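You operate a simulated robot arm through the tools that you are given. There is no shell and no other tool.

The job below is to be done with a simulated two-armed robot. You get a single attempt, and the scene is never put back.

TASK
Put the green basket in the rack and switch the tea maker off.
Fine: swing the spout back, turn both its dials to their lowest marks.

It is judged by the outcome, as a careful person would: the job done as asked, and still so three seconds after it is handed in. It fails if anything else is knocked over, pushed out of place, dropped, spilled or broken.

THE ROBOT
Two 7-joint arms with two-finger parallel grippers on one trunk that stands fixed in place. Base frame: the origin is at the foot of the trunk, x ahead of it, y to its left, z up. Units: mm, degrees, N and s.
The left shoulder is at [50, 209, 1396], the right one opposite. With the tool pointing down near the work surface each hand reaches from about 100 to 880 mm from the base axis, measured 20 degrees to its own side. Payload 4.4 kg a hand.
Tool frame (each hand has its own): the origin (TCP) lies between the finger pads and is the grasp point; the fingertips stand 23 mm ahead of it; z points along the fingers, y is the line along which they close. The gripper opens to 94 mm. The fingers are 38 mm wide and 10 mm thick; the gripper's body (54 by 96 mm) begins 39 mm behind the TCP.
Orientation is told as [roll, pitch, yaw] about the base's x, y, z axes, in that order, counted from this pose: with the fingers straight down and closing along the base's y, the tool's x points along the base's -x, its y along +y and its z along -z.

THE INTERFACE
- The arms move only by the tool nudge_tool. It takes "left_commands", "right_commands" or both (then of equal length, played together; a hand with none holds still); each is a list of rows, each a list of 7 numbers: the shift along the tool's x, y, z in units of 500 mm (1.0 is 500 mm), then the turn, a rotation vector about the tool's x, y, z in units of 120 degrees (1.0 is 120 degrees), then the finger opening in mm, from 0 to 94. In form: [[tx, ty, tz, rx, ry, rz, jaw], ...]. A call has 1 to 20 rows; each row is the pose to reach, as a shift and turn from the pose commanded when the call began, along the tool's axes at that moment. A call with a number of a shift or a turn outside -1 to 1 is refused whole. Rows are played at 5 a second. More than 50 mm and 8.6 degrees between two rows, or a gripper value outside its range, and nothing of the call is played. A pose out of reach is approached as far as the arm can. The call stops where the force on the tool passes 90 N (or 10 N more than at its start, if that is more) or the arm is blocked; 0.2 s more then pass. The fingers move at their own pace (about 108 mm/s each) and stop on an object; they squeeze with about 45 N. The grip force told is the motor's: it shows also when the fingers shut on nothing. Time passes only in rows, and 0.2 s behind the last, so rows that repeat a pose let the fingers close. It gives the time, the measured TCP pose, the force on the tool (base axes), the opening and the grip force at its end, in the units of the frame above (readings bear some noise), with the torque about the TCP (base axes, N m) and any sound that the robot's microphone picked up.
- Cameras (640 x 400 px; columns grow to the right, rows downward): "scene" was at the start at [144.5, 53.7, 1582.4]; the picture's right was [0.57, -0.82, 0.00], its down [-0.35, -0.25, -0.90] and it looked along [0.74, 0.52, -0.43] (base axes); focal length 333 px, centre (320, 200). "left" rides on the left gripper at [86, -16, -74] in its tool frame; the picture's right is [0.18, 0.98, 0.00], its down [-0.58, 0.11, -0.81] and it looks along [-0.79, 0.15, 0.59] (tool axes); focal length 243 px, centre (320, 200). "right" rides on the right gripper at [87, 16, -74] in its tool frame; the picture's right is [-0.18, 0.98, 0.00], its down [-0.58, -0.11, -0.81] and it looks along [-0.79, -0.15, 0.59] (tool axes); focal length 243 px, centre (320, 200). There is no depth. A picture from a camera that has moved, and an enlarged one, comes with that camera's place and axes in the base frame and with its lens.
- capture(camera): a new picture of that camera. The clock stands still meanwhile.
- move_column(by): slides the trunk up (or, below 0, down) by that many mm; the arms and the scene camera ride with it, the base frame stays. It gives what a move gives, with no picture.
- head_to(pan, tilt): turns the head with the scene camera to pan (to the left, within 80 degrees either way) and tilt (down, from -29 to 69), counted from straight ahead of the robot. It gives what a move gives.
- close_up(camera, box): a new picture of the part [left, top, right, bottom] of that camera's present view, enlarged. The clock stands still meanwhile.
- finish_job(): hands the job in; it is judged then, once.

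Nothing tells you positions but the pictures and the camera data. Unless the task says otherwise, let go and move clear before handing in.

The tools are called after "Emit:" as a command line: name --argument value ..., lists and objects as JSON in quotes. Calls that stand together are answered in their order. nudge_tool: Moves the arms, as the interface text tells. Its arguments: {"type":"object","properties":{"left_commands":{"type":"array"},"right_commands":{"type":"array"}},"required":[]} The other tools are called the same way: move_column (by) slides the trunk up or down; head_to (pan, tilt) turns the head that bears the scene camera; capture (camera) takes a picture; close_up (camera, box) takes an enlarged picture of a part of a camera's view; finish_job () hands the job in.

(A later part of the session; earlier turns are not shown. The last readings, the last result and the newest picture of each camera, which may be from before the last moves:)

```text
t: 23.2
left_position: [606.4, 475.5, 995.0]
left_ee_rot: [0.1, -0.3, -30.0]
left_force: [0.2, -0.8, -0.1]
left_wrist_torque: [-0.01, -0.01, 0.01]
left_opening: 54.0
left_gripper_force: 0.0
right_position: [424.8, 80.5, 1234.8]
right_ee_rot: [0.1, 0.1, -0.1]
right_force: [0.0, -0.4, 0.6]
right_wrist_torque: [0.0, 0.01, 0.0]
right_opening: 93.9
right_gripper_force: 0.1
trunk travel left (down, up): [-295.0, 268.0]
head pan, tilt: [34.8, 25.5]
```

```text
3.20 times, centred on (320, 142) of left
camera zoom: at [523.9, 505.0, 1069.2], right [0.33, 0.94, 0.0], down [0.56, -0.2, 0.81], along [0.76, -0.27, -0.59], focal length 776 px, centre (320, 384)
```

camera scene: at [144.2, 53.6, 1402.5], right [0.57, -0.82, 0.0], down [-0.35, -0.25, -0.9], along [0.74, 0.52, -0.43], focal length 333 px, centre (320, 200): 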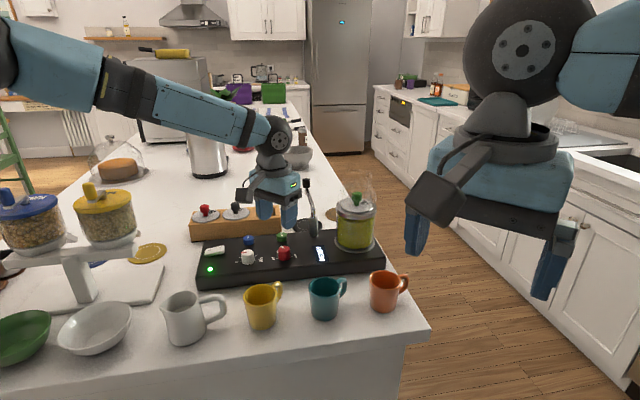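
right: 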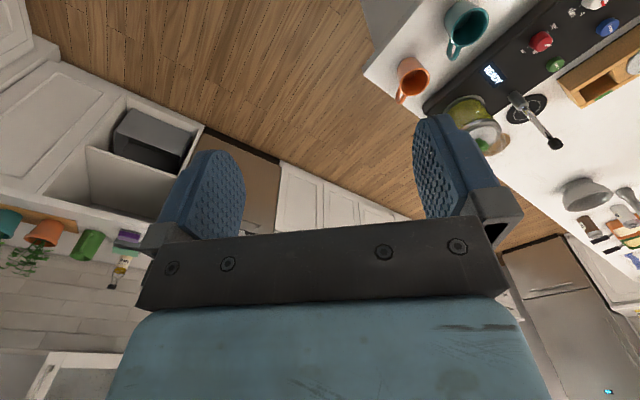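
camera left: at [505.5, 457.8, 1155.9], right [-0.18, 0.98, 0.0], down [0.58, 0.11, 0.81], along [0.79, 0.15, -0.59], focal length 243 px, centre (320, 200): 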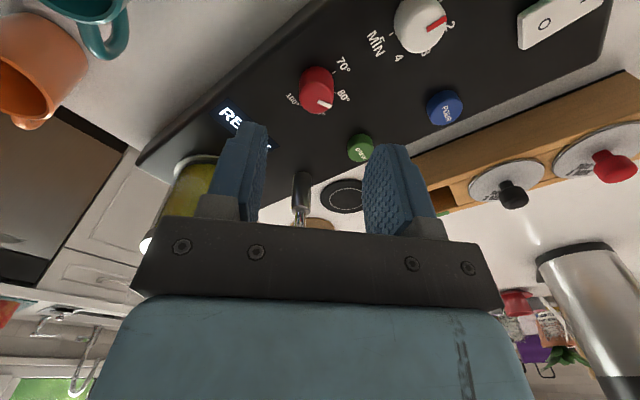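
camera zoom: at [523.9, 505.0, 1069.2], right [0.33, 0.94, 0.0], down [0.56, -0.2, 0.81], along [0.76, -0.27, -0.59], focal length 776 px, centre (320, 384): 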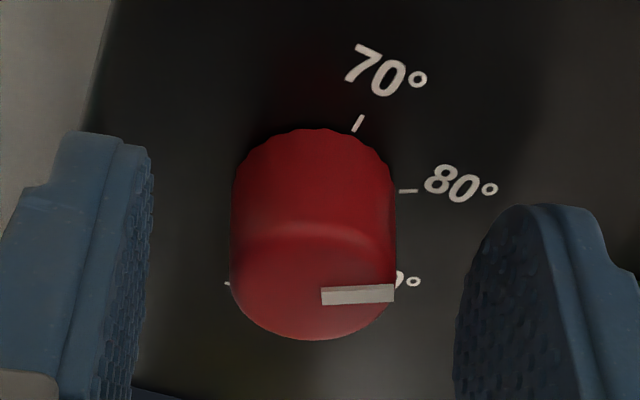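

Emit:
nudge_tool --left_commands '[[-0.0026, -0.002, 0.004, 0, 0, 0, 54], [-0.0026, -0.002, 0.004, 0, 0, 0, 20], [-0.0026, -0.002, 0.004, 0, 0, 0, 10], [-0.0026, -0.002, 0.004, 0, 0, 0, 10]]'

```text
t: 24.2
left_position: [607.1, 473.8, 992.3]
left_ee_rot: [0.1, -0.2, -30.0]
left_force: [3.5, 6.0, 2.6]
left_wrist_torque: [0.49, 0.3, 0.03]
left_opening: 26.2
left_gripper_force: 44.5
right_position: [426.5, 81.1, 1234.5]
right_ee_rot: [-0.1, 0.0, -0.1]
right_force: [-0.4, -0.2, -0.4]
right_wrist_torque: [0.0, 0.01, 0.0]
right_opening: 94.3
right_gripper_force: 0.1
trunk travel left (down, up): [-295.0, 268.0]
head pan, tilt: [34.8, 25.5]
```

Gripped with low side force. Turning the red dial 60° counter-clockwise to 70°.

Emit:
nudge_tool --left_commands '[[0, 0, 0, 0, 0, -0.0625, 10], [0, 0, 0, 0, 0, -0.125, 10], [0, 0, 0, 0, 0, -0.1875, 10], [0, 0, 0, 0, 0, -0.25, 10], [0, 0, 0, 0, 0, -0.3125, 10], [0, 0, 0, 0, 0, -0.375, 10], [0, 0, 0, 0, 0, -0.4375, 10], [0, 0, 0, 0, 0, -0.5, 10]]'

Emit:
close_up --camera "left" --box '[220, 60, 420, 205]'

```text
t: 26.0
left_position: [607.6, 475.2, 993.3]
left_ee_rot: [-0.2, -0.3, 30.1]
left_force: [5.9, 4.4, 5.9]
left_wrist_torque: [0.7, -1.32, -0.04]
left_opening: 26.1
left_gripper_force: 44.8
right_position: [425.1, 79.4, 1236.8]
right_ee_rot: [0.0, 0.1, 0.0]
right_force: [0.5, 0.3, -0.1]
right_wrist_torque: [0.01, -0.03, 0.0]
right_opening: 94.2
right_gripper_force: 0.0
trunk travel left (down, up): [-295.0, 268.0]
head pan, tilt: [34.8, 25.5]
```

```text
2.76 times, centred on (320, 132) of left
camera zoom: at [540.5, 416.4, 1067.5], right [-0.65, 0.76, 0.0], down [0.44, 0.39, 0.81], along [0.61, 0.53, -0.59], focal length 669 px, centre (320, 386)
```

zoom: 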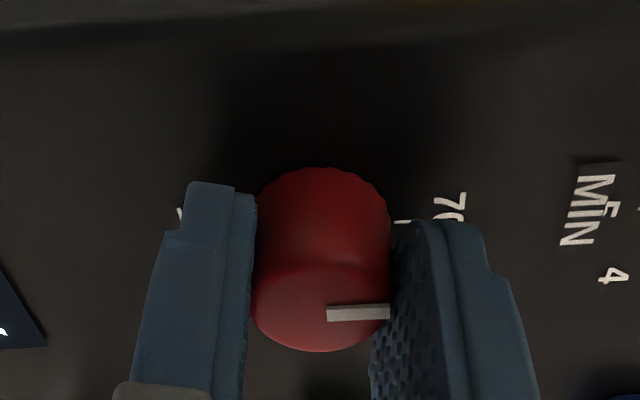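

Emit:
nudge_tool --left_commands '[[0, 0, 0, 0, 0, 0, 40], [0, 0, 0, 0, 0, 0, 54], [0, 0, 0, 0, 0, 0, 54], [0, 0, -0.04, 0, 0, 0, 54], [0, 0, -0.08, 0, 0, 0, 54], [0, 0, -0.12, 0, 0, 0, 54], [0, 0, -0.16, 0, 0, 0, 54]]'

Emit:
close_up --camera "left" --box '[180, 0, 460, 200]'

Emit:
close_up --camera "scene" --box '[190, 190, 398, 320]'

```text
t: 27.6
left_position: [605.9, 471.8, 1073.2]
left_ee_rot: [-0.1, -0.3, 30.0]
left_force: [0.0, 0.5, 0.0]
left_wrist_torque: [-0.01, -0.02, 0.02]
left_opening: 54.1
left_gripper_force: 0.0
right_position: [422.9, 78.5, 1236.2]
right_ee_rot: [0.0, 0.0, -0.1]
right_force: [-0.5, -0.4, 0.0]
right_wrist_torque: [-0.02, 0.0, 0.0]
right_opening: 93.9
right_gripper_force: 0.2
trunk travel left (down, up): [-295.0, 268.0]
head pan, tilt: [34.8, 25.5]
```

```text
2.00 times, centred on (320, 100) of left
camera zoom: at [538.7, 415.4, 1148.2], right [-0.65, 0.76, 0.0], down [0.45, 0.38, 0.81], along [0.61, 0.53, -0.59], focal length 485 px, centre (320, 400)
```

zoom: 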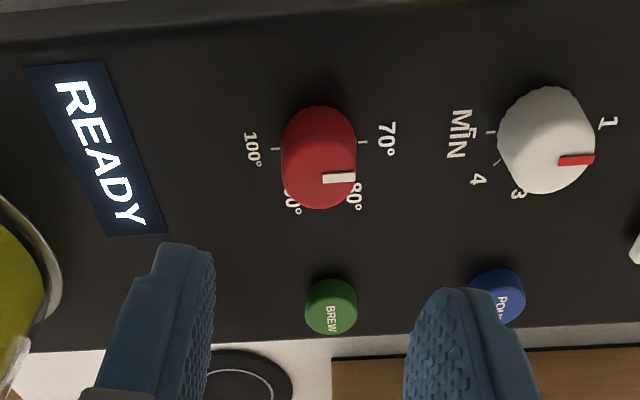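

```text
3.08 times, centred on (294, 255) of scene
camera zoom: at [143.9, 53.4, 1402.5], right [0.57, -0.82, 0.0], down [-0.35, -0.25, -0.9], along [0.74, 0.52, -0.43], focal length 1024 px, centre (400, 31)
```

zoom: 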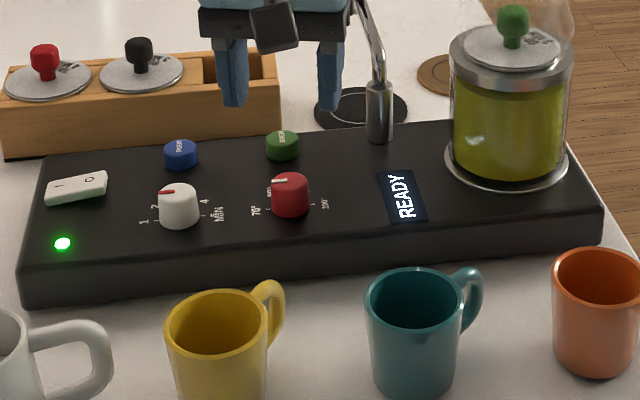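

Both dials are at their lowest marks. Next the rocker: I move above its O end with closed fingers and yaw 45°.

Emit:
nudge_tool --left_commands '[[-0.0035, 0.0589, 0, 0, 0, -0.025, 40], [-0.007, 0.1178, 0, 0, 0, -0.05, 20], [-0.0106, 0.1768, 0, 0, 0, -0.075, 5], [-0.0141, 0.2357, 0, 0, 0, -0.1, 0], [-0.0176, 0.2946, 0, 0, 0, -0.125, 0], [-0.0176, 0.2946, 0, 0, 0, -0.125, 0]]'

Emit:
capture --camera "left"

Emit:
close_up --camera "left" --box '[240, 20, 400, 120]'

Emit:
capture --camera "scene"

```text
t: 29.0
left_position: [540.9, 603.9, 1074.9]
left_ee_rot: [-0.1, -0.3, 45.0]
left_force: [-0.5, -0.1, 0.2]
left_wrist_torque: [0.03, 0.03, -0.01]
left_opening: 0.2
left_gripper_force: 42.7
right_position: [425.6, 79.2, 1235.1]
right_ee_rot: [-0.1, 0.1, -0.1]
right_force: [0.7, 0.5, 0.1]
right_wrist_torque: [0.01, 0.01, 0.01]
right_opening: 94.2
right_gripper_force: 0.0
trunk travel left (down, up): [-295.0, 268.0]
head pan, tilt: [34.8, 25.5]
```

```text
taken
camera left: at [491.5, 532.1, 1149.9], right [-0.83, 0.56, 0.0], down [0.33, 0.49, 0.81], along [0.46, 0.67, -0.59], focal length 243 px, centre (320, 200)
```

left: 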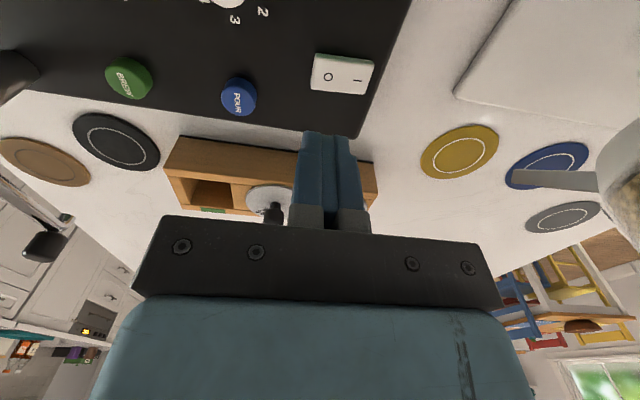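

```text
4.00 times, centred on (320, 70) of left
camera zoom: at [491.5, 532.1, 1149.9], right [-0.83, 0.56, 0.0], down [0.33, 0.49, 0.81], along [0.46, 0.67, -0.59], focal length 970 px, centre (320, 720)
```

zoom: 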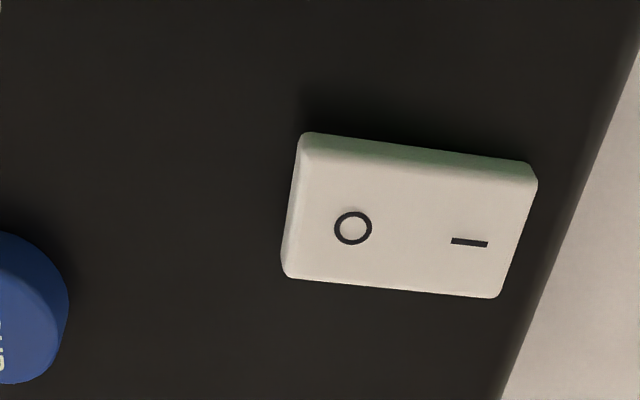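

```text
taken
camera scene: at [144.8, 53.2, 1402.4], right [0.57, -0.82, 0.0], down [-0.35, -0.25, -0.9], along [0.74, 0.52, -0.43], focal length 333 px, centre (320, 200)
```

scene: 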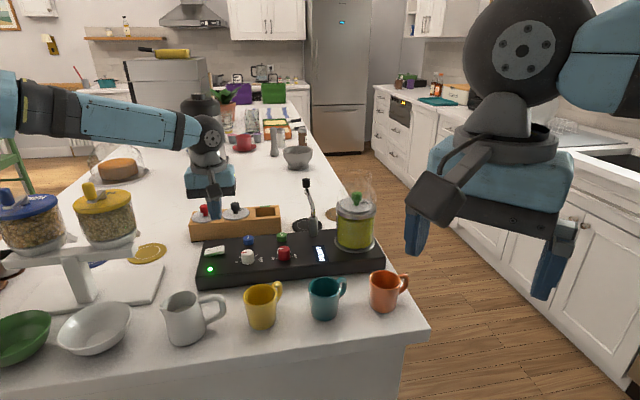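

The fingertips are right above the rocker's O side. I lower slowly and press it.

Emit:
nudge_tool --left_commands '[[0, 0, 0.05, 0, 0, 0, 0], [0, 0, 0.1, 0, 0, 0, 0], [0, 0, 0.13, 0, 0, 0, 0], [0, 0, 0.142, 0, 0, 0, 0], [0, 0, 0.146, 0, 0, 0, 0], [0, 0, 0.15, 0, 0, 0, 0]]'

Emit:
close_up --camera "scene" --box '[180, 180, 308, 290]'

Emit:
capture --camera "left"

```text
t: 30.4
left_position: [541.5, 605.2, 998.1]
left_ee_rot: [-0.2, -0.2, 45.0]
left_force: [0.2, 0.4, 0.3]
left_wrist_torque: [0.0, 0.0, 0.01]
left_opening: 0.1
left_gripper_force: 42.6
right_position: [425.8, 78.3, 1234.7]
right_ee_rot: [0.0, 0.0, -0.1]
right_force: [0.3, -0.2, 0.3]
right_wrist_torque: [0.0, -0.04, -0.01]
right_opening: 93.9
right_gripper_force: 0.1
trunk travel left (down, up): [-295.0, 268.0]
head pan, tilt: [34.8, 25.5]
```

```text
3.64 times, centred on (244, 235) of scene
camera zoom: at [144.5, 53.8, 1402.4], right [0.57, -0.82, 0.0], down [-0.35, -0.25, -0.9], along [0.74, 0.52, -0.43], focal length 1210 px, centre (596, 73)
```

zoom: 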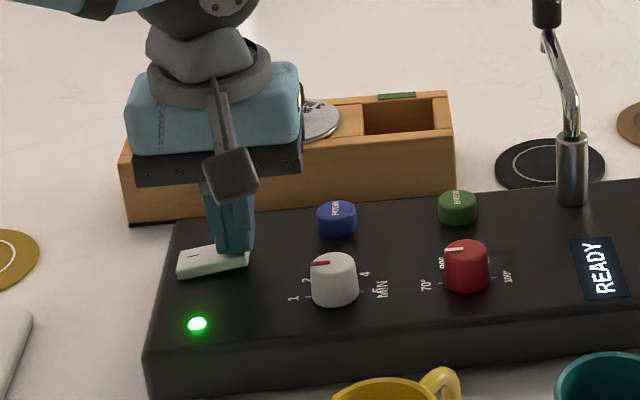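

```text
taken
camera left: at [491.3, 532.9, 1072.8], right [-0.83, 0.56, 0.0], down [0.33, 0.49, 0.81], along [0.46, 0.67, -0.59], focal length 243 px, centre (320, 200)
```

left: 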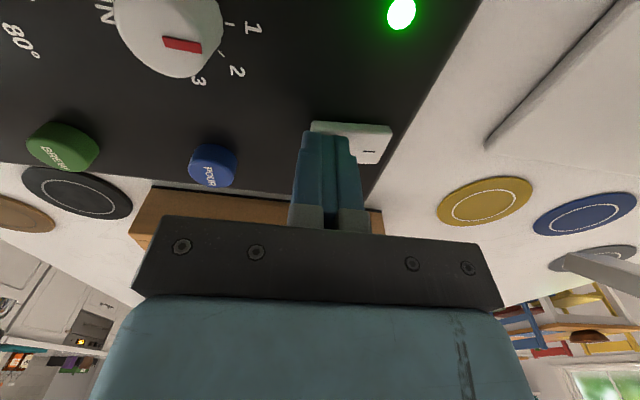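

No contact yet. I continue down in 2 mm steps.

Emit:
nudge_tool --left_commands '[[0, 0, 0.004, 0, 0, 0, 0], [0, 0, 0.008, 0, 0, 0, 0], [0, 0, 0.011, 0, 0, 0, 0]]'

Emit:
close_up --camera "scene" --box '[180, 180, 340, 290]'

```text
t: 31.2
left_position: [541.2, 604.1, 993.6]
left_ee_rot: [-0.3, -0.3, 45.0]
left_force: [7.2, -3.1, 8.9]
left_wrist_torque: [-0.04, -0.03, 0.05]
left_opening: 0.3
left_gripper_force: 42.2
right_position: [425.4, 79.4, 1235.3]
right_ee_rot: [0.1, 0.0, -0.1]
right_force: [-0.1, 0.3, -0.3]
right_wrist_torque: [-0.02, -0.02, -0.02]
right_opening: 94.0
right_gripper_force: 0.0
trunk travel left (down, up): [-295.0, 268.0]
head pan, tilt: [34.8, 25.5]
heard: click
```

```text
3.64 times, centred on (260, 235) of scene
camera zoom: at [144.5, 52.3, 1402.6], right [0.57, -0.82, 0.0], down [-0.35, -0.24, -0.9], along [0.74, 0.52, -0.43], focal length 1210 px, centre (538, 73)
```

zoom: 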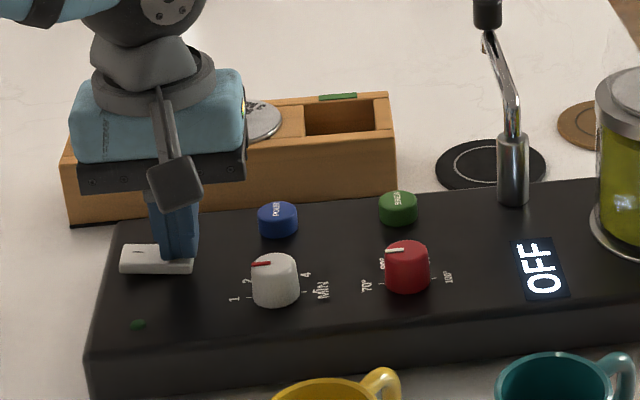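

Click: the display shows OFF and the LED is out. I rise and look at the rack's empty slot.

Emit:
nudge_tool --left_commands '[[0, 0, -0.04, 0, 0, 0, 0], [0, 0, -0.1, 0, 0, 0, 0], [0, 0, -0.18, 0, 0, 0, 20], [-0.005, -0.04, -0.24, 0, 0, 0, 50], [-0.0106, -0.08, -0.29, 0, 0, 0, 80], [-0.0212, -0.12, -0.312, 0, 0, 0, 94], [-0.0212, -0.1456, -0.312, 0, 0, 0, 94]]'

Emit:
capture --camera "left"

Emit:
close_up --camera "left" --box '[200, 80, 420, 230]'

Emit:
close_up --camera "scene" --box '[180, 190, 388, 320]'

```text
t: 32.8
left_position: [601.3, 562.6, 1148.8]
left_ee_rot: [-0.3, -0.2, 45.0]
left_force: [0.7, 0.0, 0.5]
left_wrist_torque: [0.0, 0.02, 0.01]
left_opening: 94.1
left_gripper_force: 0.0
right_position: [425.6, 79.0, 1235.0]
right_ee_rot: [0.1, 0.0, -0.2]
right_force: [-0.8, 0.0, -0.3]
right_wrist_torque: [-0.01, 0.0, 0.02]
right_opening: 93.8
right_gripper_force: 0.1
trunk travel left (down, up): [-295.0, 268.0]
head pan, tilt: [34.8, 25.5]
```

```text
taken
camera left: at [551.2, 489.3, 1224.1], right [-0.83, 0.56, 0.0], down [0.33, 0.49, 0.81], along [0.46, 0.67, -0.59], focal length 243 px, centre (320, 200)
```

left: 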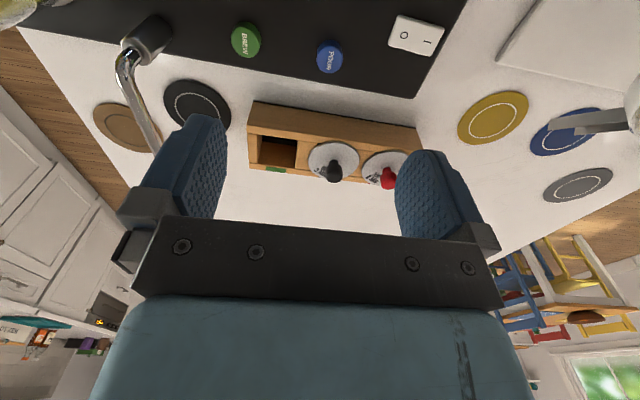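

```text
2.67 times, centred on (310, 155) of left
camera zoom: at [551.2, 489.3, 1224.1], right [-0.83, 0.56, 0.0], down [0.33, 0.49, 0.81], along [0.46, 0.67, -0.59], focal length 647 px, centre (347, 320)
```

zoom: 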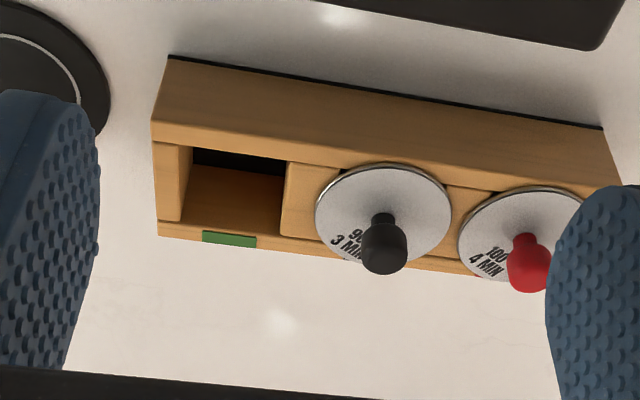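

```text
3.08 times, centred on (284, 255) of scene
camera zoom: at [144.6, 53.6, 1402.4], right [0.57, -0.82, 0.0], down [-0.35, -0.25, -0.9], along [0.74, 0.52, -0.43], focal length 1024 px, centre (431, 31)
```

zoom: 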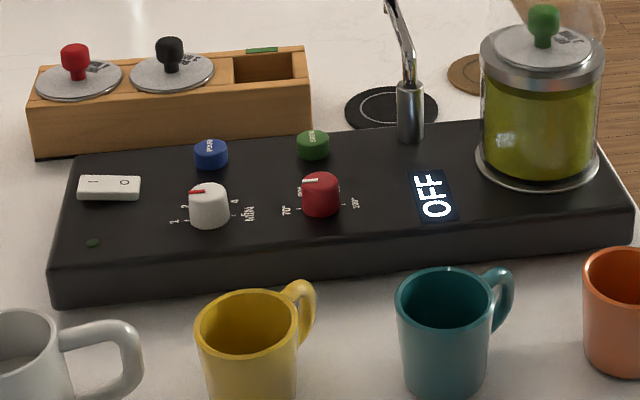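

Emit:
close_up --camera "left" --box '[240, 95, 368, 175]'

Emit:
close_up --camera "scene" --box '[190, 190, 290, 250]'

Emit:
close_up --camera "scene" --box '[320, 180, 400, 260]'

```text
5.00 times, centred on (304, 135) of left
camera zoom: at [551.2, 489.3, 1224.1], right [-0.83, 0.56, 0.0], down [0.33, 0.49, 0.81], along [0.46, 0.67, -0.59], focal length 1213 px, centre (400, 525)
```

zoom: 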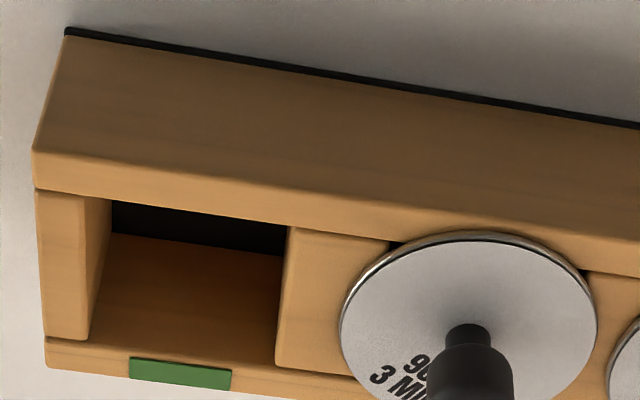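

```text
6.40 times, centred on (240, 220) of scene
camera zoom: at [144.6, 53.6, 1402.4], right [0.57, -0.82, 0.0], down [-0.35, -0.25, -0.9], along [0.74, 0.52, -0.43], focal length 2129 px, centre (832, 72)
```

zoom: 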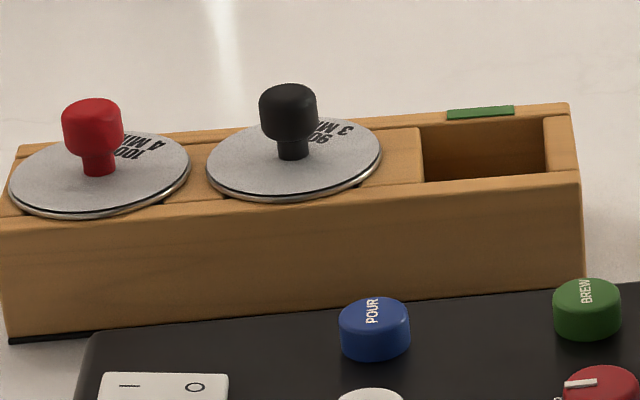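

```text
5.00 times, centred on (360, 220) of scene
camera zoom: at [144.6, 53.6, 1402.4], right [0.57, -0.82, 0.0], down [-0.35, -0.25, -0.9], along [0.74, 0.52, -0.43], focal length 1664 px, centre (120, 100)
```

zoom: 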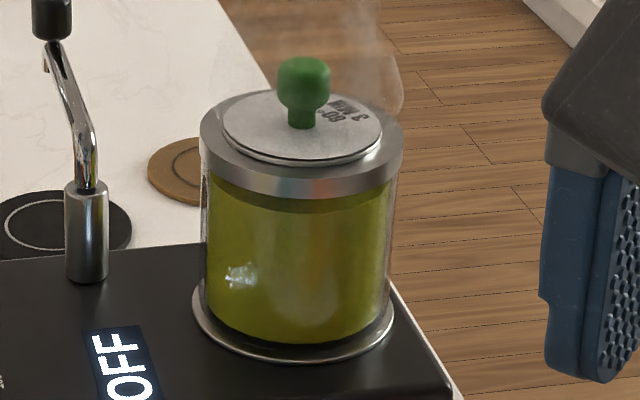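

The slot measures about 52 × 52 mm, centred near (729, 644), rack top z≈976. Before taking the basket I test whether the hand reaches over it (empty, high).

Emit:
nudge_tool --left_commands '[[-0.0591, -0.0133, 0, 0, 0, 0, 94], [-0.1182, -0.0266, 0, 0, 0, 0, 94], [-0.1774, -0.0399, 0, 0, 0, 0, 94], [-0.2365, -0.0532, 0, 0, 0, 0, 94], [-0.2956, -0.0665, 0, 0, 0, 0, 94]]'

Emit:
capture --camera "scene"

```text
t: 34.0
left_position: [729.1, 642.7, 1148.2]
left_ee_rot: [-0.1, -0.1, 45.0]
left_force: [-0.7, 0.2, -0.7]
left_wrist_torque: [-0.01, 0.03, -0.02]
left_opening: 94.1
left_gripper_force: 0.1
right_position: [427.2, 79.5, 1234.3]
right_ee_rot: [0.0, 0.2, -0.1]
right_force: [-0.2, 0.3, 0.7]
right_wrist_torque: [0.0, 0.03, 0.04]
right_opening: 94.2
right_gripper_force: 0.0
trunk travel left (down, up): [-295.0, 268.0]
head pan, tilt: [34.8, 25.5]
```

```text
taken
camera scene: at [145.9, 53.9, 1402.2], right [0.57, -0.82, 0.0], down [-0.35, -0.25, -0.9], along [0.74, 0.52, -0.43], focal length 333 px, centre (320, 200)
```

scene: 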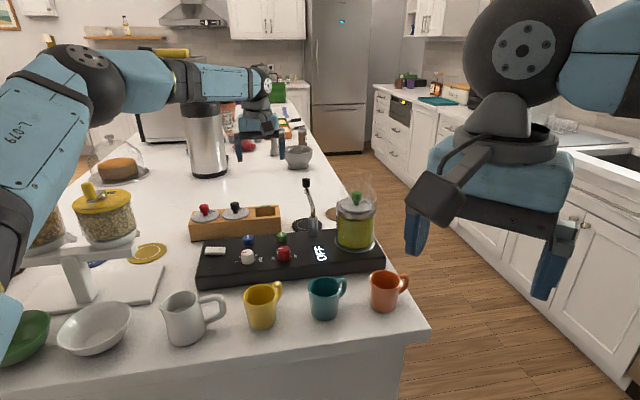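

It reaches. I also check the reach lower down, stopping with the fingertips well above the rack.

Emit:
nudge_tool --left_commands '[[0, 0, 0.06, 0, 0, 0, 80], [0, 0, 0.12, 0, 0, 0, 70], [0, 0, 0.18, 0, 0, 0, 60], [0, 0, 0.23, 0, 0, 0, 60]]'

Emit:
capture --camera "left"

Emit:
capture --camera "scene"

```text
t: 35.0
left_position: [728.7, 641.9, 1032.0]
left_ee_rot: [0.0, -0.2, 45.0]
left_force: [0.0, -0.4, -0.4]
left_wrist_torque: [-0.02, 0.0, 0.04]
left_opening: 59.8
left_gripper_force: 0.1
right_position: [425.7, 79.6, 1234.8]
right_ee_rot: [-0.1, -0.1, -0.1]
right_force: [-0.1, -0.4, 0.0]
right_wrist_torque: [0.04, -0.02, -0.04]
right_opening: 93.9
right_gripper_force: 0.0
trunk travel left (down, up): [-295.0, 268.0]
head pan, tilt: [34.8, 25.5]
```

```text
taken
camera left: at [678.8, 570.7, 1107.2], right [-0.83, 0.56, 0.0], down [0.33, 0.49, 0.81], along [0.46, 0.67, -0.59], focal length 243 px, centre (320, 200)
```

left: 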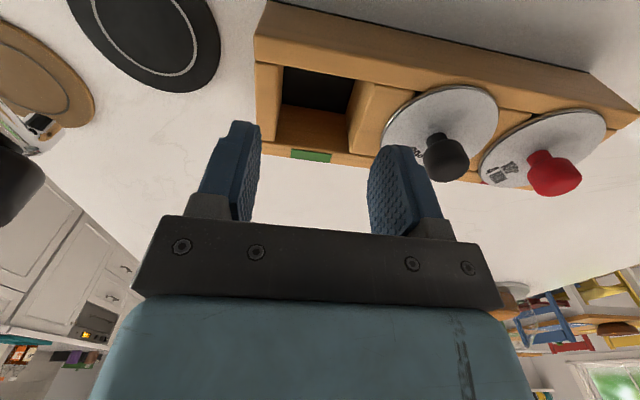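

```text
taken
camera scene: at [145.4, 53.4, 1402.3], right [0.57, -0.82, 0.0], down [-0.35, -0.25, -0.9], along [0.74, 0.52, -0.43], focal length 333 px, centre (320, 200)
```

scene: 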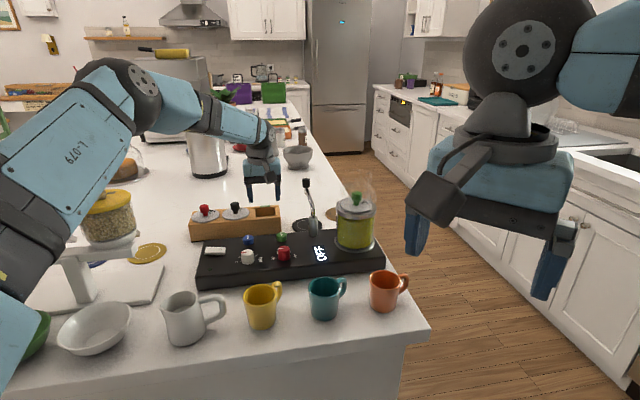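

Emit:
close_up --camera "left" --box '[240, 20, 400, 170]'

```text
2.67 times, centred on (320, 95) of left
camera zoom: at [678.8, 570.7, 1107.2], right [-0.83, 0.56, 0.0], down [0.33, 0.49, 0.81], along [0.46, 0.67, -0.59], focal length 647 px, centre (320, 480)
```

zoom: 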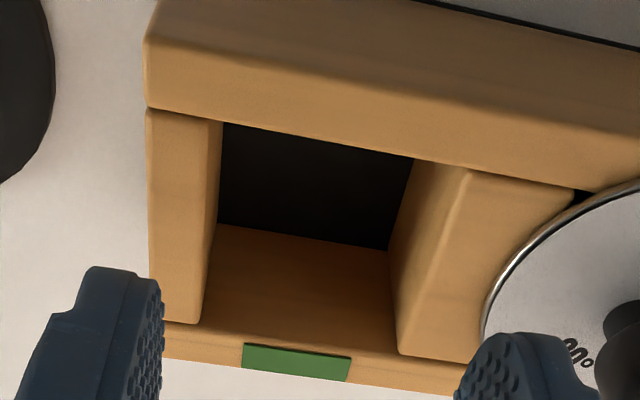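

The slot is confirmed at (729.5, 644.7). Now I rise and go above the jar to look down at the green knob.

Emit:
nudge_tool --left_commands '[[0, 0, -0.08, 0, 0, 0, 60], [0, 0, -0.16, 0, 0, 0, 60], [0, 0, -0.24, 0, 0, 0, 60], [0, 0, -0.33, 0, 0, 0, 60], [0.048, -0.059, -0.33, 0, 0, 0, 60], [0.096, -0.118, -0.33, 0, 0, 0, 60], [0.144, -0.177, -0.33, 0, 0, 0, 60], [0.192, -0.236, -0.33, 0, 0, 0, 60], [0.24, -0.295, -0.33, 0, 0, 0, 60], [0.288, -0.354, -0.33, 0, 0, 0, 60], [0.3366, -0.4129, -0.33, 0, 0, 0, 60]]'

Emit:
capture --camera "left"

Emit:
close_up --camera "left" --box '[230, 40, 410, 160]'

Emit:
capture --camera "scene"

```text
t: 37.4
left_position: [754.4, 377.4, 1198.7]
left_ee_rot: [-0.1, -0.1, 45.1]
left_force: [0.5, -0.3, 0.3]
left_wrist_torque: [0.04, 0.01, 0.0]
left_opening: 60.2
left_gripper_force: 0.1
right_position: [425.9, 80.6, 1235.0]
right_ee_rot: [0.0, 0.0, 0.0]
right_force: [0.1, 0.6, 0.6]
right_wrist_torque: [0.0, 0.0, 0.03]
right_opening: 94.0
right_gripper_force: 0.1
trunk travel left (down, up): [-295.0, 268.0]
head pan, tilt: [34.8, 25.5]
```

```text
taken
camera left: at [705.5, 305.4, 1273.6], right [-0.83, 0.56, 0.0], down [0.33, 0.49, 0.81], along [0.46, 0.67, -0.59], focal length 243 px, centre (320, 200)
```

left: 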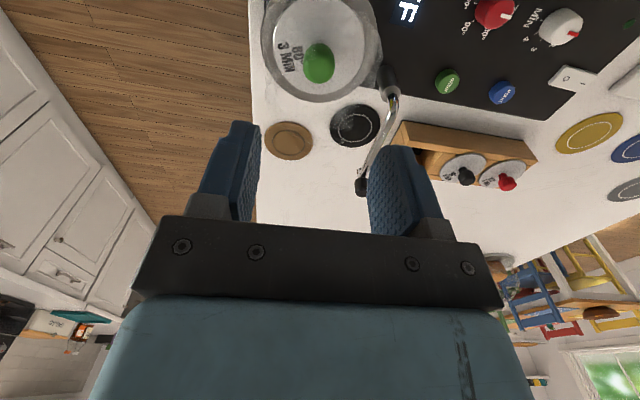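

```text
3.33 times, centred on (320, 100) of left
camera zoom: at [705.5, 305.4, 1273.6], right [-0.83, 0.56, 0.0], down [0.33, 0.49, 0.81], along [0.46, 0.67, -0.59], focal length 809 px, centre (320, 533)
```

zoom: 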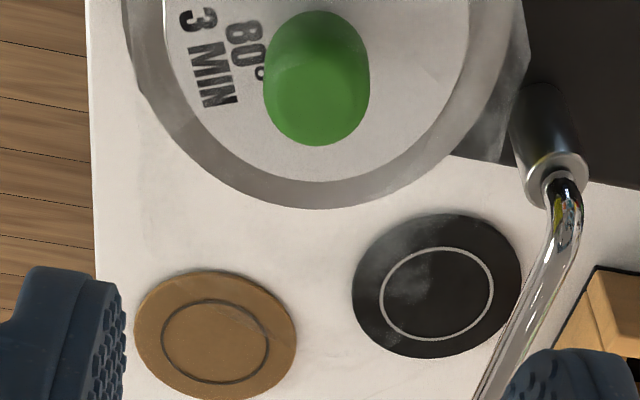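

```text
taken
camera scene: at [145.2, 53.7, 1402.3], right [0.57, -0.82, 0.0], down [-0.35, -0.25, -0.9], along [0.74, 0.52, -0.43], focal length 333 px, centre (320, 200)
```

scene: 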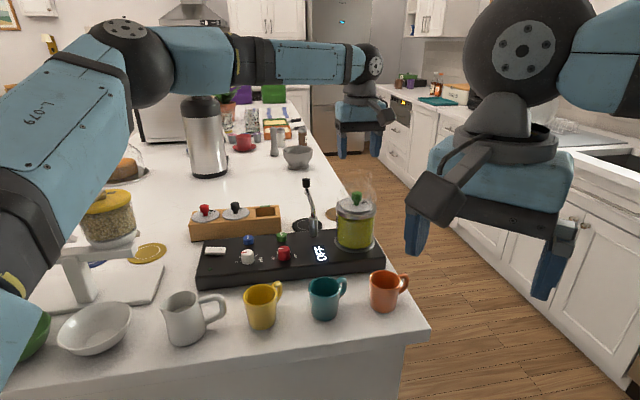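

Emit:
close_up --camera "left" --box '[240, 0, 400, 110]'

Emit:
close_up --camera "scene" --box '[325, 180, 389, 220]'

```text
3.64 times, centred on (320, 55) of left
camera zoom: at [705.5, 305.4, 1273.6], right [-0.83, 0.56, 0.0], down [0.33, 0.49, 0.81], along [0.46, 0.67, -0.59], focal length 882 px, centre (320, 727)
```

zoom: 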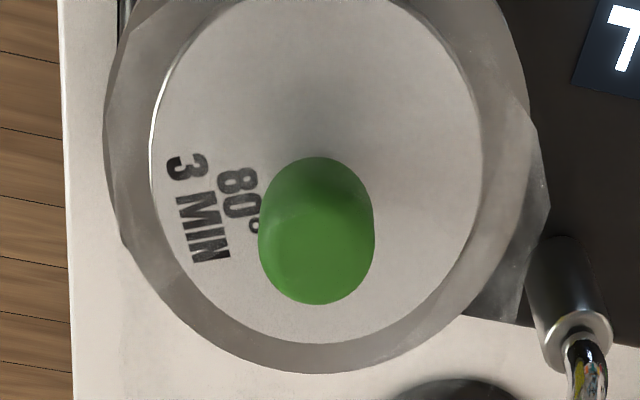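

```text
10.00 times, centred on (357, 200) of scene
camera zoom: at [145.2, 53.7, 1402.3], right [0.57, -0.82, 0.0], down [-0.35, -0.25, -0.9], along [0.74, 0.52, -0.43], focal length 3327 px, centre (-50, 200)
```

zoom: 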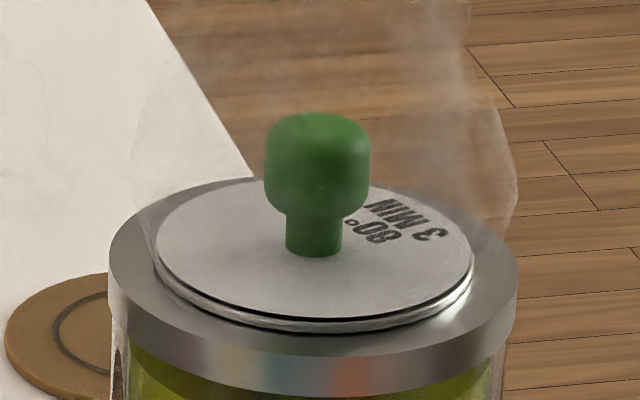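

The knob's axis is at about (755, 376.5), bulb mid z≈1083, lid z≈1061. I lower the open fingers around the knob.

Emit:
nudge_tool --left_commands '[[0.001, -0.0018, 0.06, 0, 0, 0, 50], [0.001, -0.0018, 0.12, 0, 0, 0, 50], [0.001, -0.0018, 0.16, 0, 0, 0, 50], [0.001, -0.0018, 0.19, 0, 0, 0, 50], [0.001, -0.0018, 0.205, 0, 0, 0, 50]]'

Emit:
capture --camera "left"

Emit:
close_up --camera "scene" --box '[300, 130, 412, 260]'

```text
t: 38.6
left_position: [754.0, 375.8, 1096.9]
left_ee_rot: [-0.2, -0.3, 45.0]
left_force: [-0.1, 0.2, 1.3]
left_wrist_torque: [0.04, 0.0, 0.0]
left_opening: 49.8
left_gripper_force: 0.0
right_position: [425.5, 79.7, 1236.1]
right_ee_rot: [0.0, 0.0, -0.1]
right_force: [0.1, 0.6, 0.6]
right_wrist_torque: [-0.01, 0.03, 0.0]
right_opening: 94.2
right_gripper_force: 0.0
trunk travel left (down, up): [-295.0, 268.0]
head pan, tilt: [34.8, 25.5]
```

```text
taken
camera left: at [705.0, 303.4, 1172.0], right [-0.83, 0.56, 0.0], down [0.33, 0.49, 0.81], along [0.46, 0.67, -0.59], focal length 243 px, centre (320, 200)
```

left: 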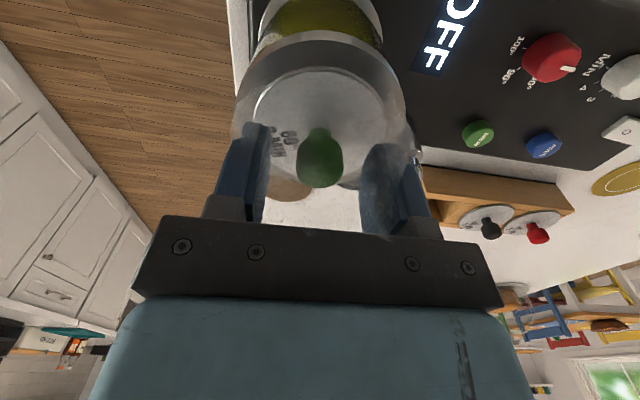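

```text
3.08 times, centred on (356, 195) of scene
camera zoom: at [144.4, 53.7, 1402.5], right [0.57, -0.82, 0.0], down [-0.35, -0.25, -0.9], along [0.74, 0.52, -0.43], focal length 1024 px, centre (209, 215)
```

zoom: 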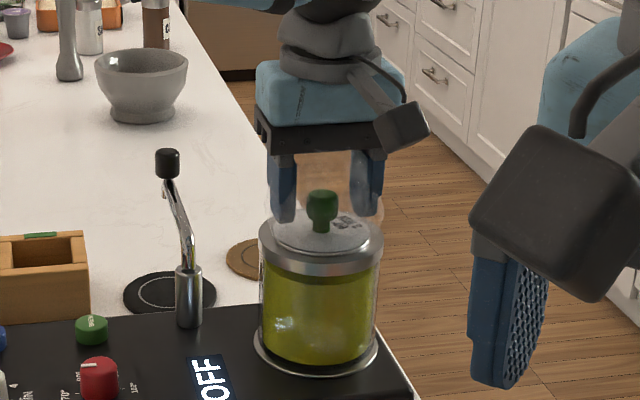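

Knob is centred between the fingers. I go 5 mm lower and close.

Emit:
nudge_tool --left_commands '[[0, 0, 0.006, 0, 0, 0, 50], [0, 0, 0.011, 0, 0, 0, 50], [0, 0, 0.011, 0, 0, 0, 20], [0, 0, 0.011, 0, 0, 0, 10], [0, 0, 0.011, 0, 0, 0, 10]]'

Emit:
close_up --camera "left" --box '[200, 60, 440, 210]'

```text
t: 39.8
left_position: [752.4, 377.8, 1092.4]
left_ee_rot: [-0.1, -0.3, 45.0]
left_force: [-0.7, -0.9, 0.2]
left_wrist_torque: [0.0, 0.05, 0.01]
left_opening: 22.6
left_gripper_force: 44.8
right_position: [424.6, 80.9, 1235.3]
right_ee_rot: [0.0, 0.0, -0.1]
right_force: [0.4, -1.2, 0.7]
right_wrist_torque: [0.02, 0.0, -0.02]
right_opening: 94.0
right_gripper_force: 0.0
trunk travel left (down, up): [-295.0, 268.0]
head pan, tilt: [34.8, 25.5]
```

```text
2.67 times, centred on (320, 135) of left
camera zoom: at [703.9, 303.7, 1166.8], right [-0.83, 0.56, 0.0], down [0.33, 0.49, 0.81], along [0.46, 0.67, -0.59], focal length 647 px, centre (320, 373)
```

zoom: 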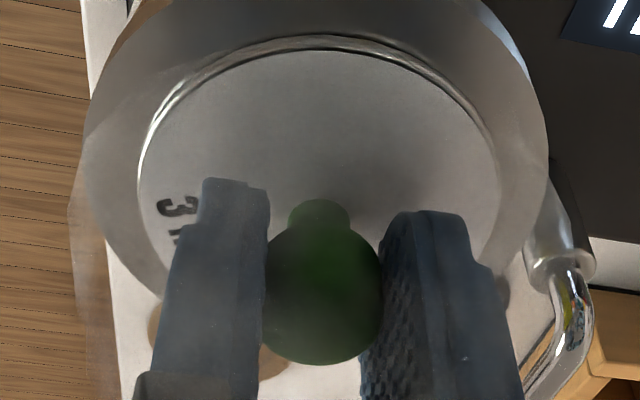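

Gripped with no side force. Lifting straight up slowly.

Emit:
nudge_tool --left_commands '[[0, 0, -0.006, 0, 0, 0, 10], [0, 0, -0.016, 0, 0, 0, 10], [0, 0, -0.03, 0, 0, 0, 10], [0, 0, -0.045, 0, 0, 0, 10], [0, 0, -0.06, 0, 0, 0, 10], [0, 0, -0.08, 0, 0, 0, 10]]'

Emit:
close_up --camera "scene" --box '[310, 140, 406, 260]'

Emit:
capture --camera "left"

```text
t: 41.2
left_position: [754.5, 376.2, 1132.7]
left_ee_rot: [-0.2, -0.2, 45.0]
left_force: [0.1, -0.4, 0.3]
left_wrist_torque: [0.01, 0.01, 0.0]
left_opening: 22.3
left_gripper_force: 45.1
right_position: [425.1, 79.3, 1236.2]
right_ee_rot: [-0.1, 0.1, -0.2]
right_force: [0.3, 0.3, 0.0]
right_wrist_torque: [-0.01, 0.02, 0.02]
right_opening: 94.0
right_gripper_force: 0.1
trunk travel left (down, up): [-295.0, 268.0]
head pan, tilt: [34.8, 25.5]
```

```text
3.33 times, centred on (358, 200) of scene
camera zoom: at [144.1, 53.6, 1402.5], right [0.57, -0.82, 0.0], down [-0.35, -0.25, -0.9], along [0.74, 0.52, -0.43], focal length 1109 px, centre (193, 200)
```

zoom: 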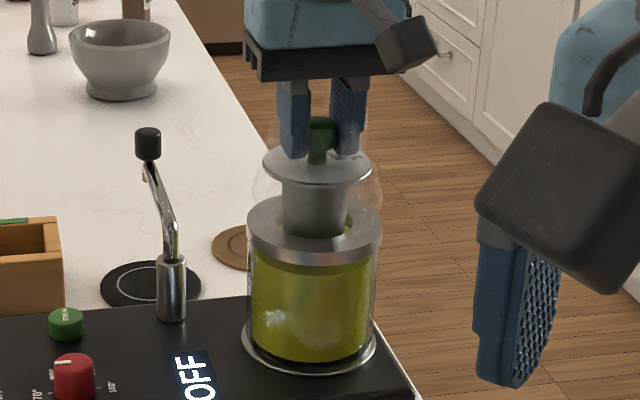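

```text
taken
camera left: at [704.9, 303.7, 1207.4], right [-0.83, 0.56, 0.0], down [0.33, 0.49, 0.81], along [0.46, 0.67, -0.59], focal length 243 px, centre (320, 200)
```

left: 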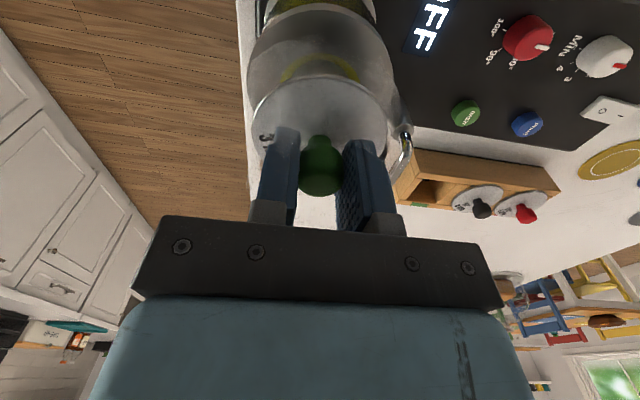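

The basket (a cup below the lid) is coming out cleanly. Lifting further until its bottom shows, pausing above the jar so it can drip there.

Emit:
nudge_tool --left_commands '[[0, 0, -0.02, 0, 0, 0, 10], [0, 0, -0.04, 0, 0, 0, 10], [0, 0, -0.06, 0, 0, 0, 10], [0, 0, -0.06, 0, 0, 0, 10], [0, 0, -0.06, 0, 0, 0, 10], [0, 0, -0.06, 0, 0, 0, 10], [0, 0, -0.06, 0, 0, 0, 10]]'

Emit:
close_up --camera "scene" --box '[310, 120, 406, 240]'

```text
t: 42.8
left_position: [755.1, 376.8, 1162.3]
left_ee_rot: [0.0, -0.2, 45.0]
left_force: [-0.1, 0.5, -0.4]
left_wrist_torque: [-0.01, -0.01, -0.02]
left_opening: 22.6
left_gripper_force: 44.8
right_position: [425.2, 81.1, 1235.3]
right_ee_rot: [0.0, 0.0, -0.2]
right_force: [-0.1, 0.1, -0.6]
right_wrist_torque: [-0.02, -0.02, 0.01]
right_opening: 93.9
right_gripper_force: 0.0
trunk travel left (down, up): [-295.0, 268.0]
head pan, tilt: [34.8, 25.5]
```

```text
3.33 times, centred on (358, 180) of scene
camera zoom: at [144.5, 53.8, 1402.4], right [0.57, -0.82, 0.0], down [-0.35, -0.25, -0.9], along [0.74, 0.52, -0.43], focal length 1109 px, centre (193, 267)
```

zoom: 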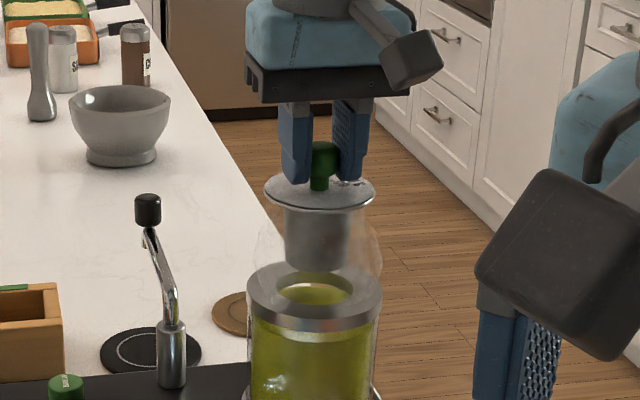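

The basket is out: about 46 mm wide, 52 mm deep. I lift it above the spout's height and carry it to the slot.

Emit:
nudge_tool --left_commands '[[0, 0, -0.03, 0, 0, 0, 10], [0, 0, -0.065, 0, 0, 0, 10], [-0.0137, 0.0166, -0.07, 0, 0, 0, 10], [-0.0412, 0.0498, -0.07, 0, 0, 0, 10], [-0.0789, 0.0955, -0.07, 0, 0, 0, 10], [-0.12, 0.1453, -0.07, 0, 0, 0, 10], [-0.1646, 0.1992, -0.07, 0, 0, 0, 10], [-0.2058, 0.249, -0.07, 0, 0, 0, 10], [-0.247, 0.2988, -0.07, 0, 0, 0, 10], [-0.2847, 0.3445, -0.07, 0, 0, 0, 10], [-0.3156, 0.3818, -0.07, 0, 0, 0, 10], [-0.3327, 0.4026, -0.07, 0, 0, 0, 10], [-0.343, 0.415, -0.07, 0, 0, 0, 10], [-0.343, 0.415, -0.07, 0, 0, 0, 10]]'

Emit:
capture --camera "left"

Emit:
capture --camera "scene"

Emit:
close_up --camera "scene" --box '[190, 120, 318, 250]'

```text
t: 45.8
left_position: [729.4, 643.6, 1196.4]
left_ee_rot: [-0.1, -0.1, 45.0]
left_force: [-0.4, 0.4, -1.5]
left_wrist_torque: [-0.03, -0.01, -0.03]
left_opening: 22.6
left_gripper_force: 45.2
right_position: [425.4, 80.1, 1236.7]
right_ee_rot: [0.0, -0.1, -0.1]
right_force: [-0.2, 0.1, 0.0]
right_wrist_torque: [0.04, 0.03, -0.02]
right_opening: 94.2
right_gripper_force: 0.0
trunk travel left (down, up): [-295.0, 268.0]
head pan, tilt: [34.8, 25.5]
```

```text
taken
camera left: at [679.6, 571.6, 1271.1], right [-0.83, 0.56, 0.0], down [0.33, 0.49, 0.81], along [0.46, 0.67, -0.59], focal length 243 px, centre (320, 200)
```

left: 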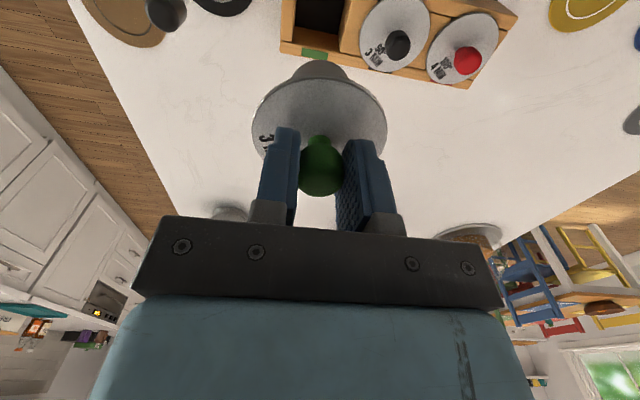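

```text
taken
camera scene: at [144.5, 53.7, 1402.4], right [0.57, -0.82, 0.0], down [-0.35, -0.25, -0.9], along [0.74, 0.52, -0.43], focal length 333 px, centre (320, 200)
```

scene: 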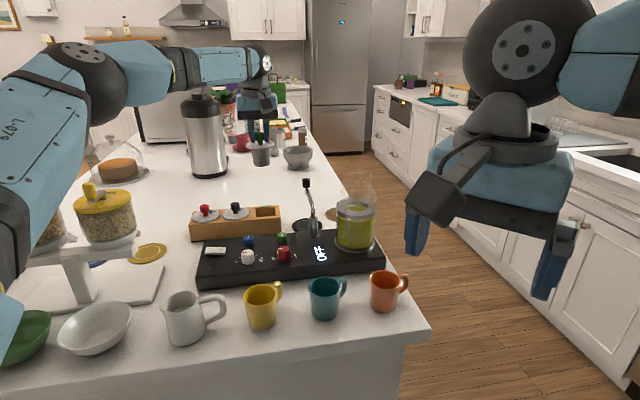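

```text
3.08 times, centred on (254, 185) of scene
camera zoom: at [144.5, 53.7, 1402.4], right [0.57, -0.82, 0.0], down [-0.35, -0.25, -0.9], along [0.74, 0.52, -0.43], focal length 1024 px, centre (523, 246)
```

zoom: 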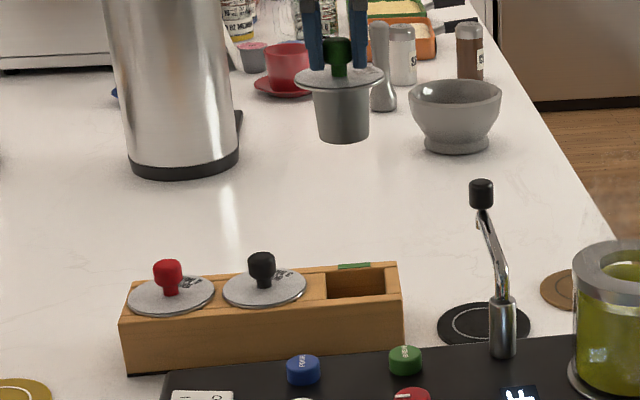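

Emit:
close_up --camera "left" --box '[240, 50, 400, 200]'

```text
2.67 times, centred on (320, 125) of left
camera zoom: at [679.6, 571.6, 1271.1], right [-0.83, 0.56, 0.0], down [0.33, 0.49, 0.81], along [0.46, 0.67, -0.59], focal length 647 px, centre (320, 400)
```

zoom: 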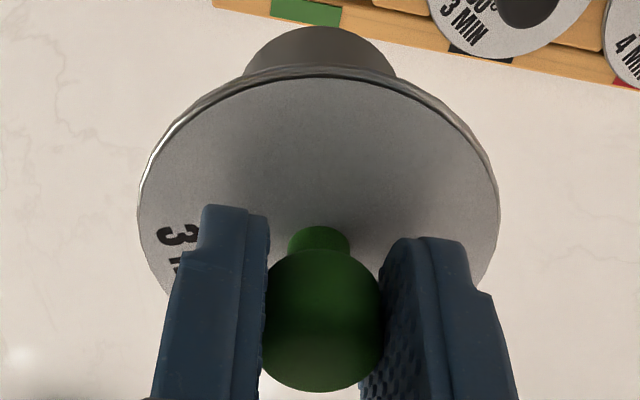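

The basket hangs straight under the hand. I lower it to just above the slot and compare.

Emit:
nudge_tool --left_commands '[[0.0015, 0.0008, 0.04, 0, 0, 0, 10], [0.0031, 0.0008, 0.08, 0, 0, 0, 10], [0.0031, 0.0008, 0.12, 0, 0, 0, 10], [0.0031, 0.0008, 0.16, 0, 0, 0, 10], [0.0031, 0.0008, 0.2, 0, 0, 0, 10], [0.0031, 0.0008, 0.23, 0, 0, 0, 10], [0.0031, 0.0008, 0.248, 0, 0, 0, 10], [0.0031, 0.0008, 0.248, 0, 0, 0, 10]]'

Emit:
close_up --camera "left" --box '[230, 0, 410, 130]'

Emit:
close_up --camera "scene" --box '[220, 160, 300, 240]'

```text
t: 47.6
left_position: [727.6, 644.4, 1073.1]
left_ee_rot: [-0.2, -0.2, 45.0]
left_force: [-0.6, -0.4, -0.4]
left_wrist_torque: [0.01, -0.01, 0.02]
left_opening: 22.7
left_gripper_force: 45.0
right_position: [425.7, 79.4, 1233.5]
right_ee_rot: [0.0, 0.0, -0.1]
right_force: [0.3, -0.5, -0.7]
right_wrist_torque: [0.0, -0.02, -0.01]
right_opening: 94.0
right_gripper_force: 0.1
trunk travel left (down, up): [-295.0, 268.0]
head pan, tilt: [34.8, 25.5]
```

```text
3.08 times, centred on (320, 65) of left
camera zoom: at [678.4, 570.4, 1147.4], right [-0.83, 0.56, 0.0], down [0.33, 0.49, 0.81], along [0.46, 0.67, -0.59], focal length 746 px, centre (320, 615)
```

zoom: 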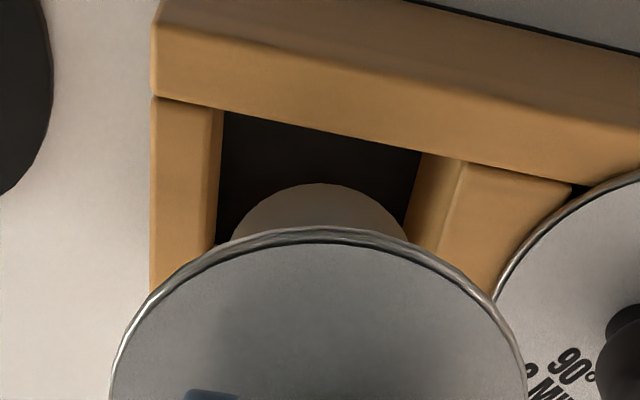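

```text
5.00 times, centred on (260, 200) of scene
camera zoom: at [144.4, 53.8, 1402.4], right [0.57, -0.82, 0.0], down [-0.35, -0.25, -0.9], along [0.74, 0.52, -0.43], focal length 1664 px, centre (620, 200)
```

zoom: 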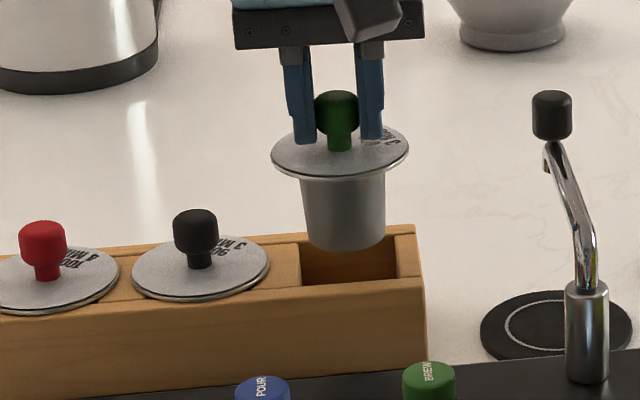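

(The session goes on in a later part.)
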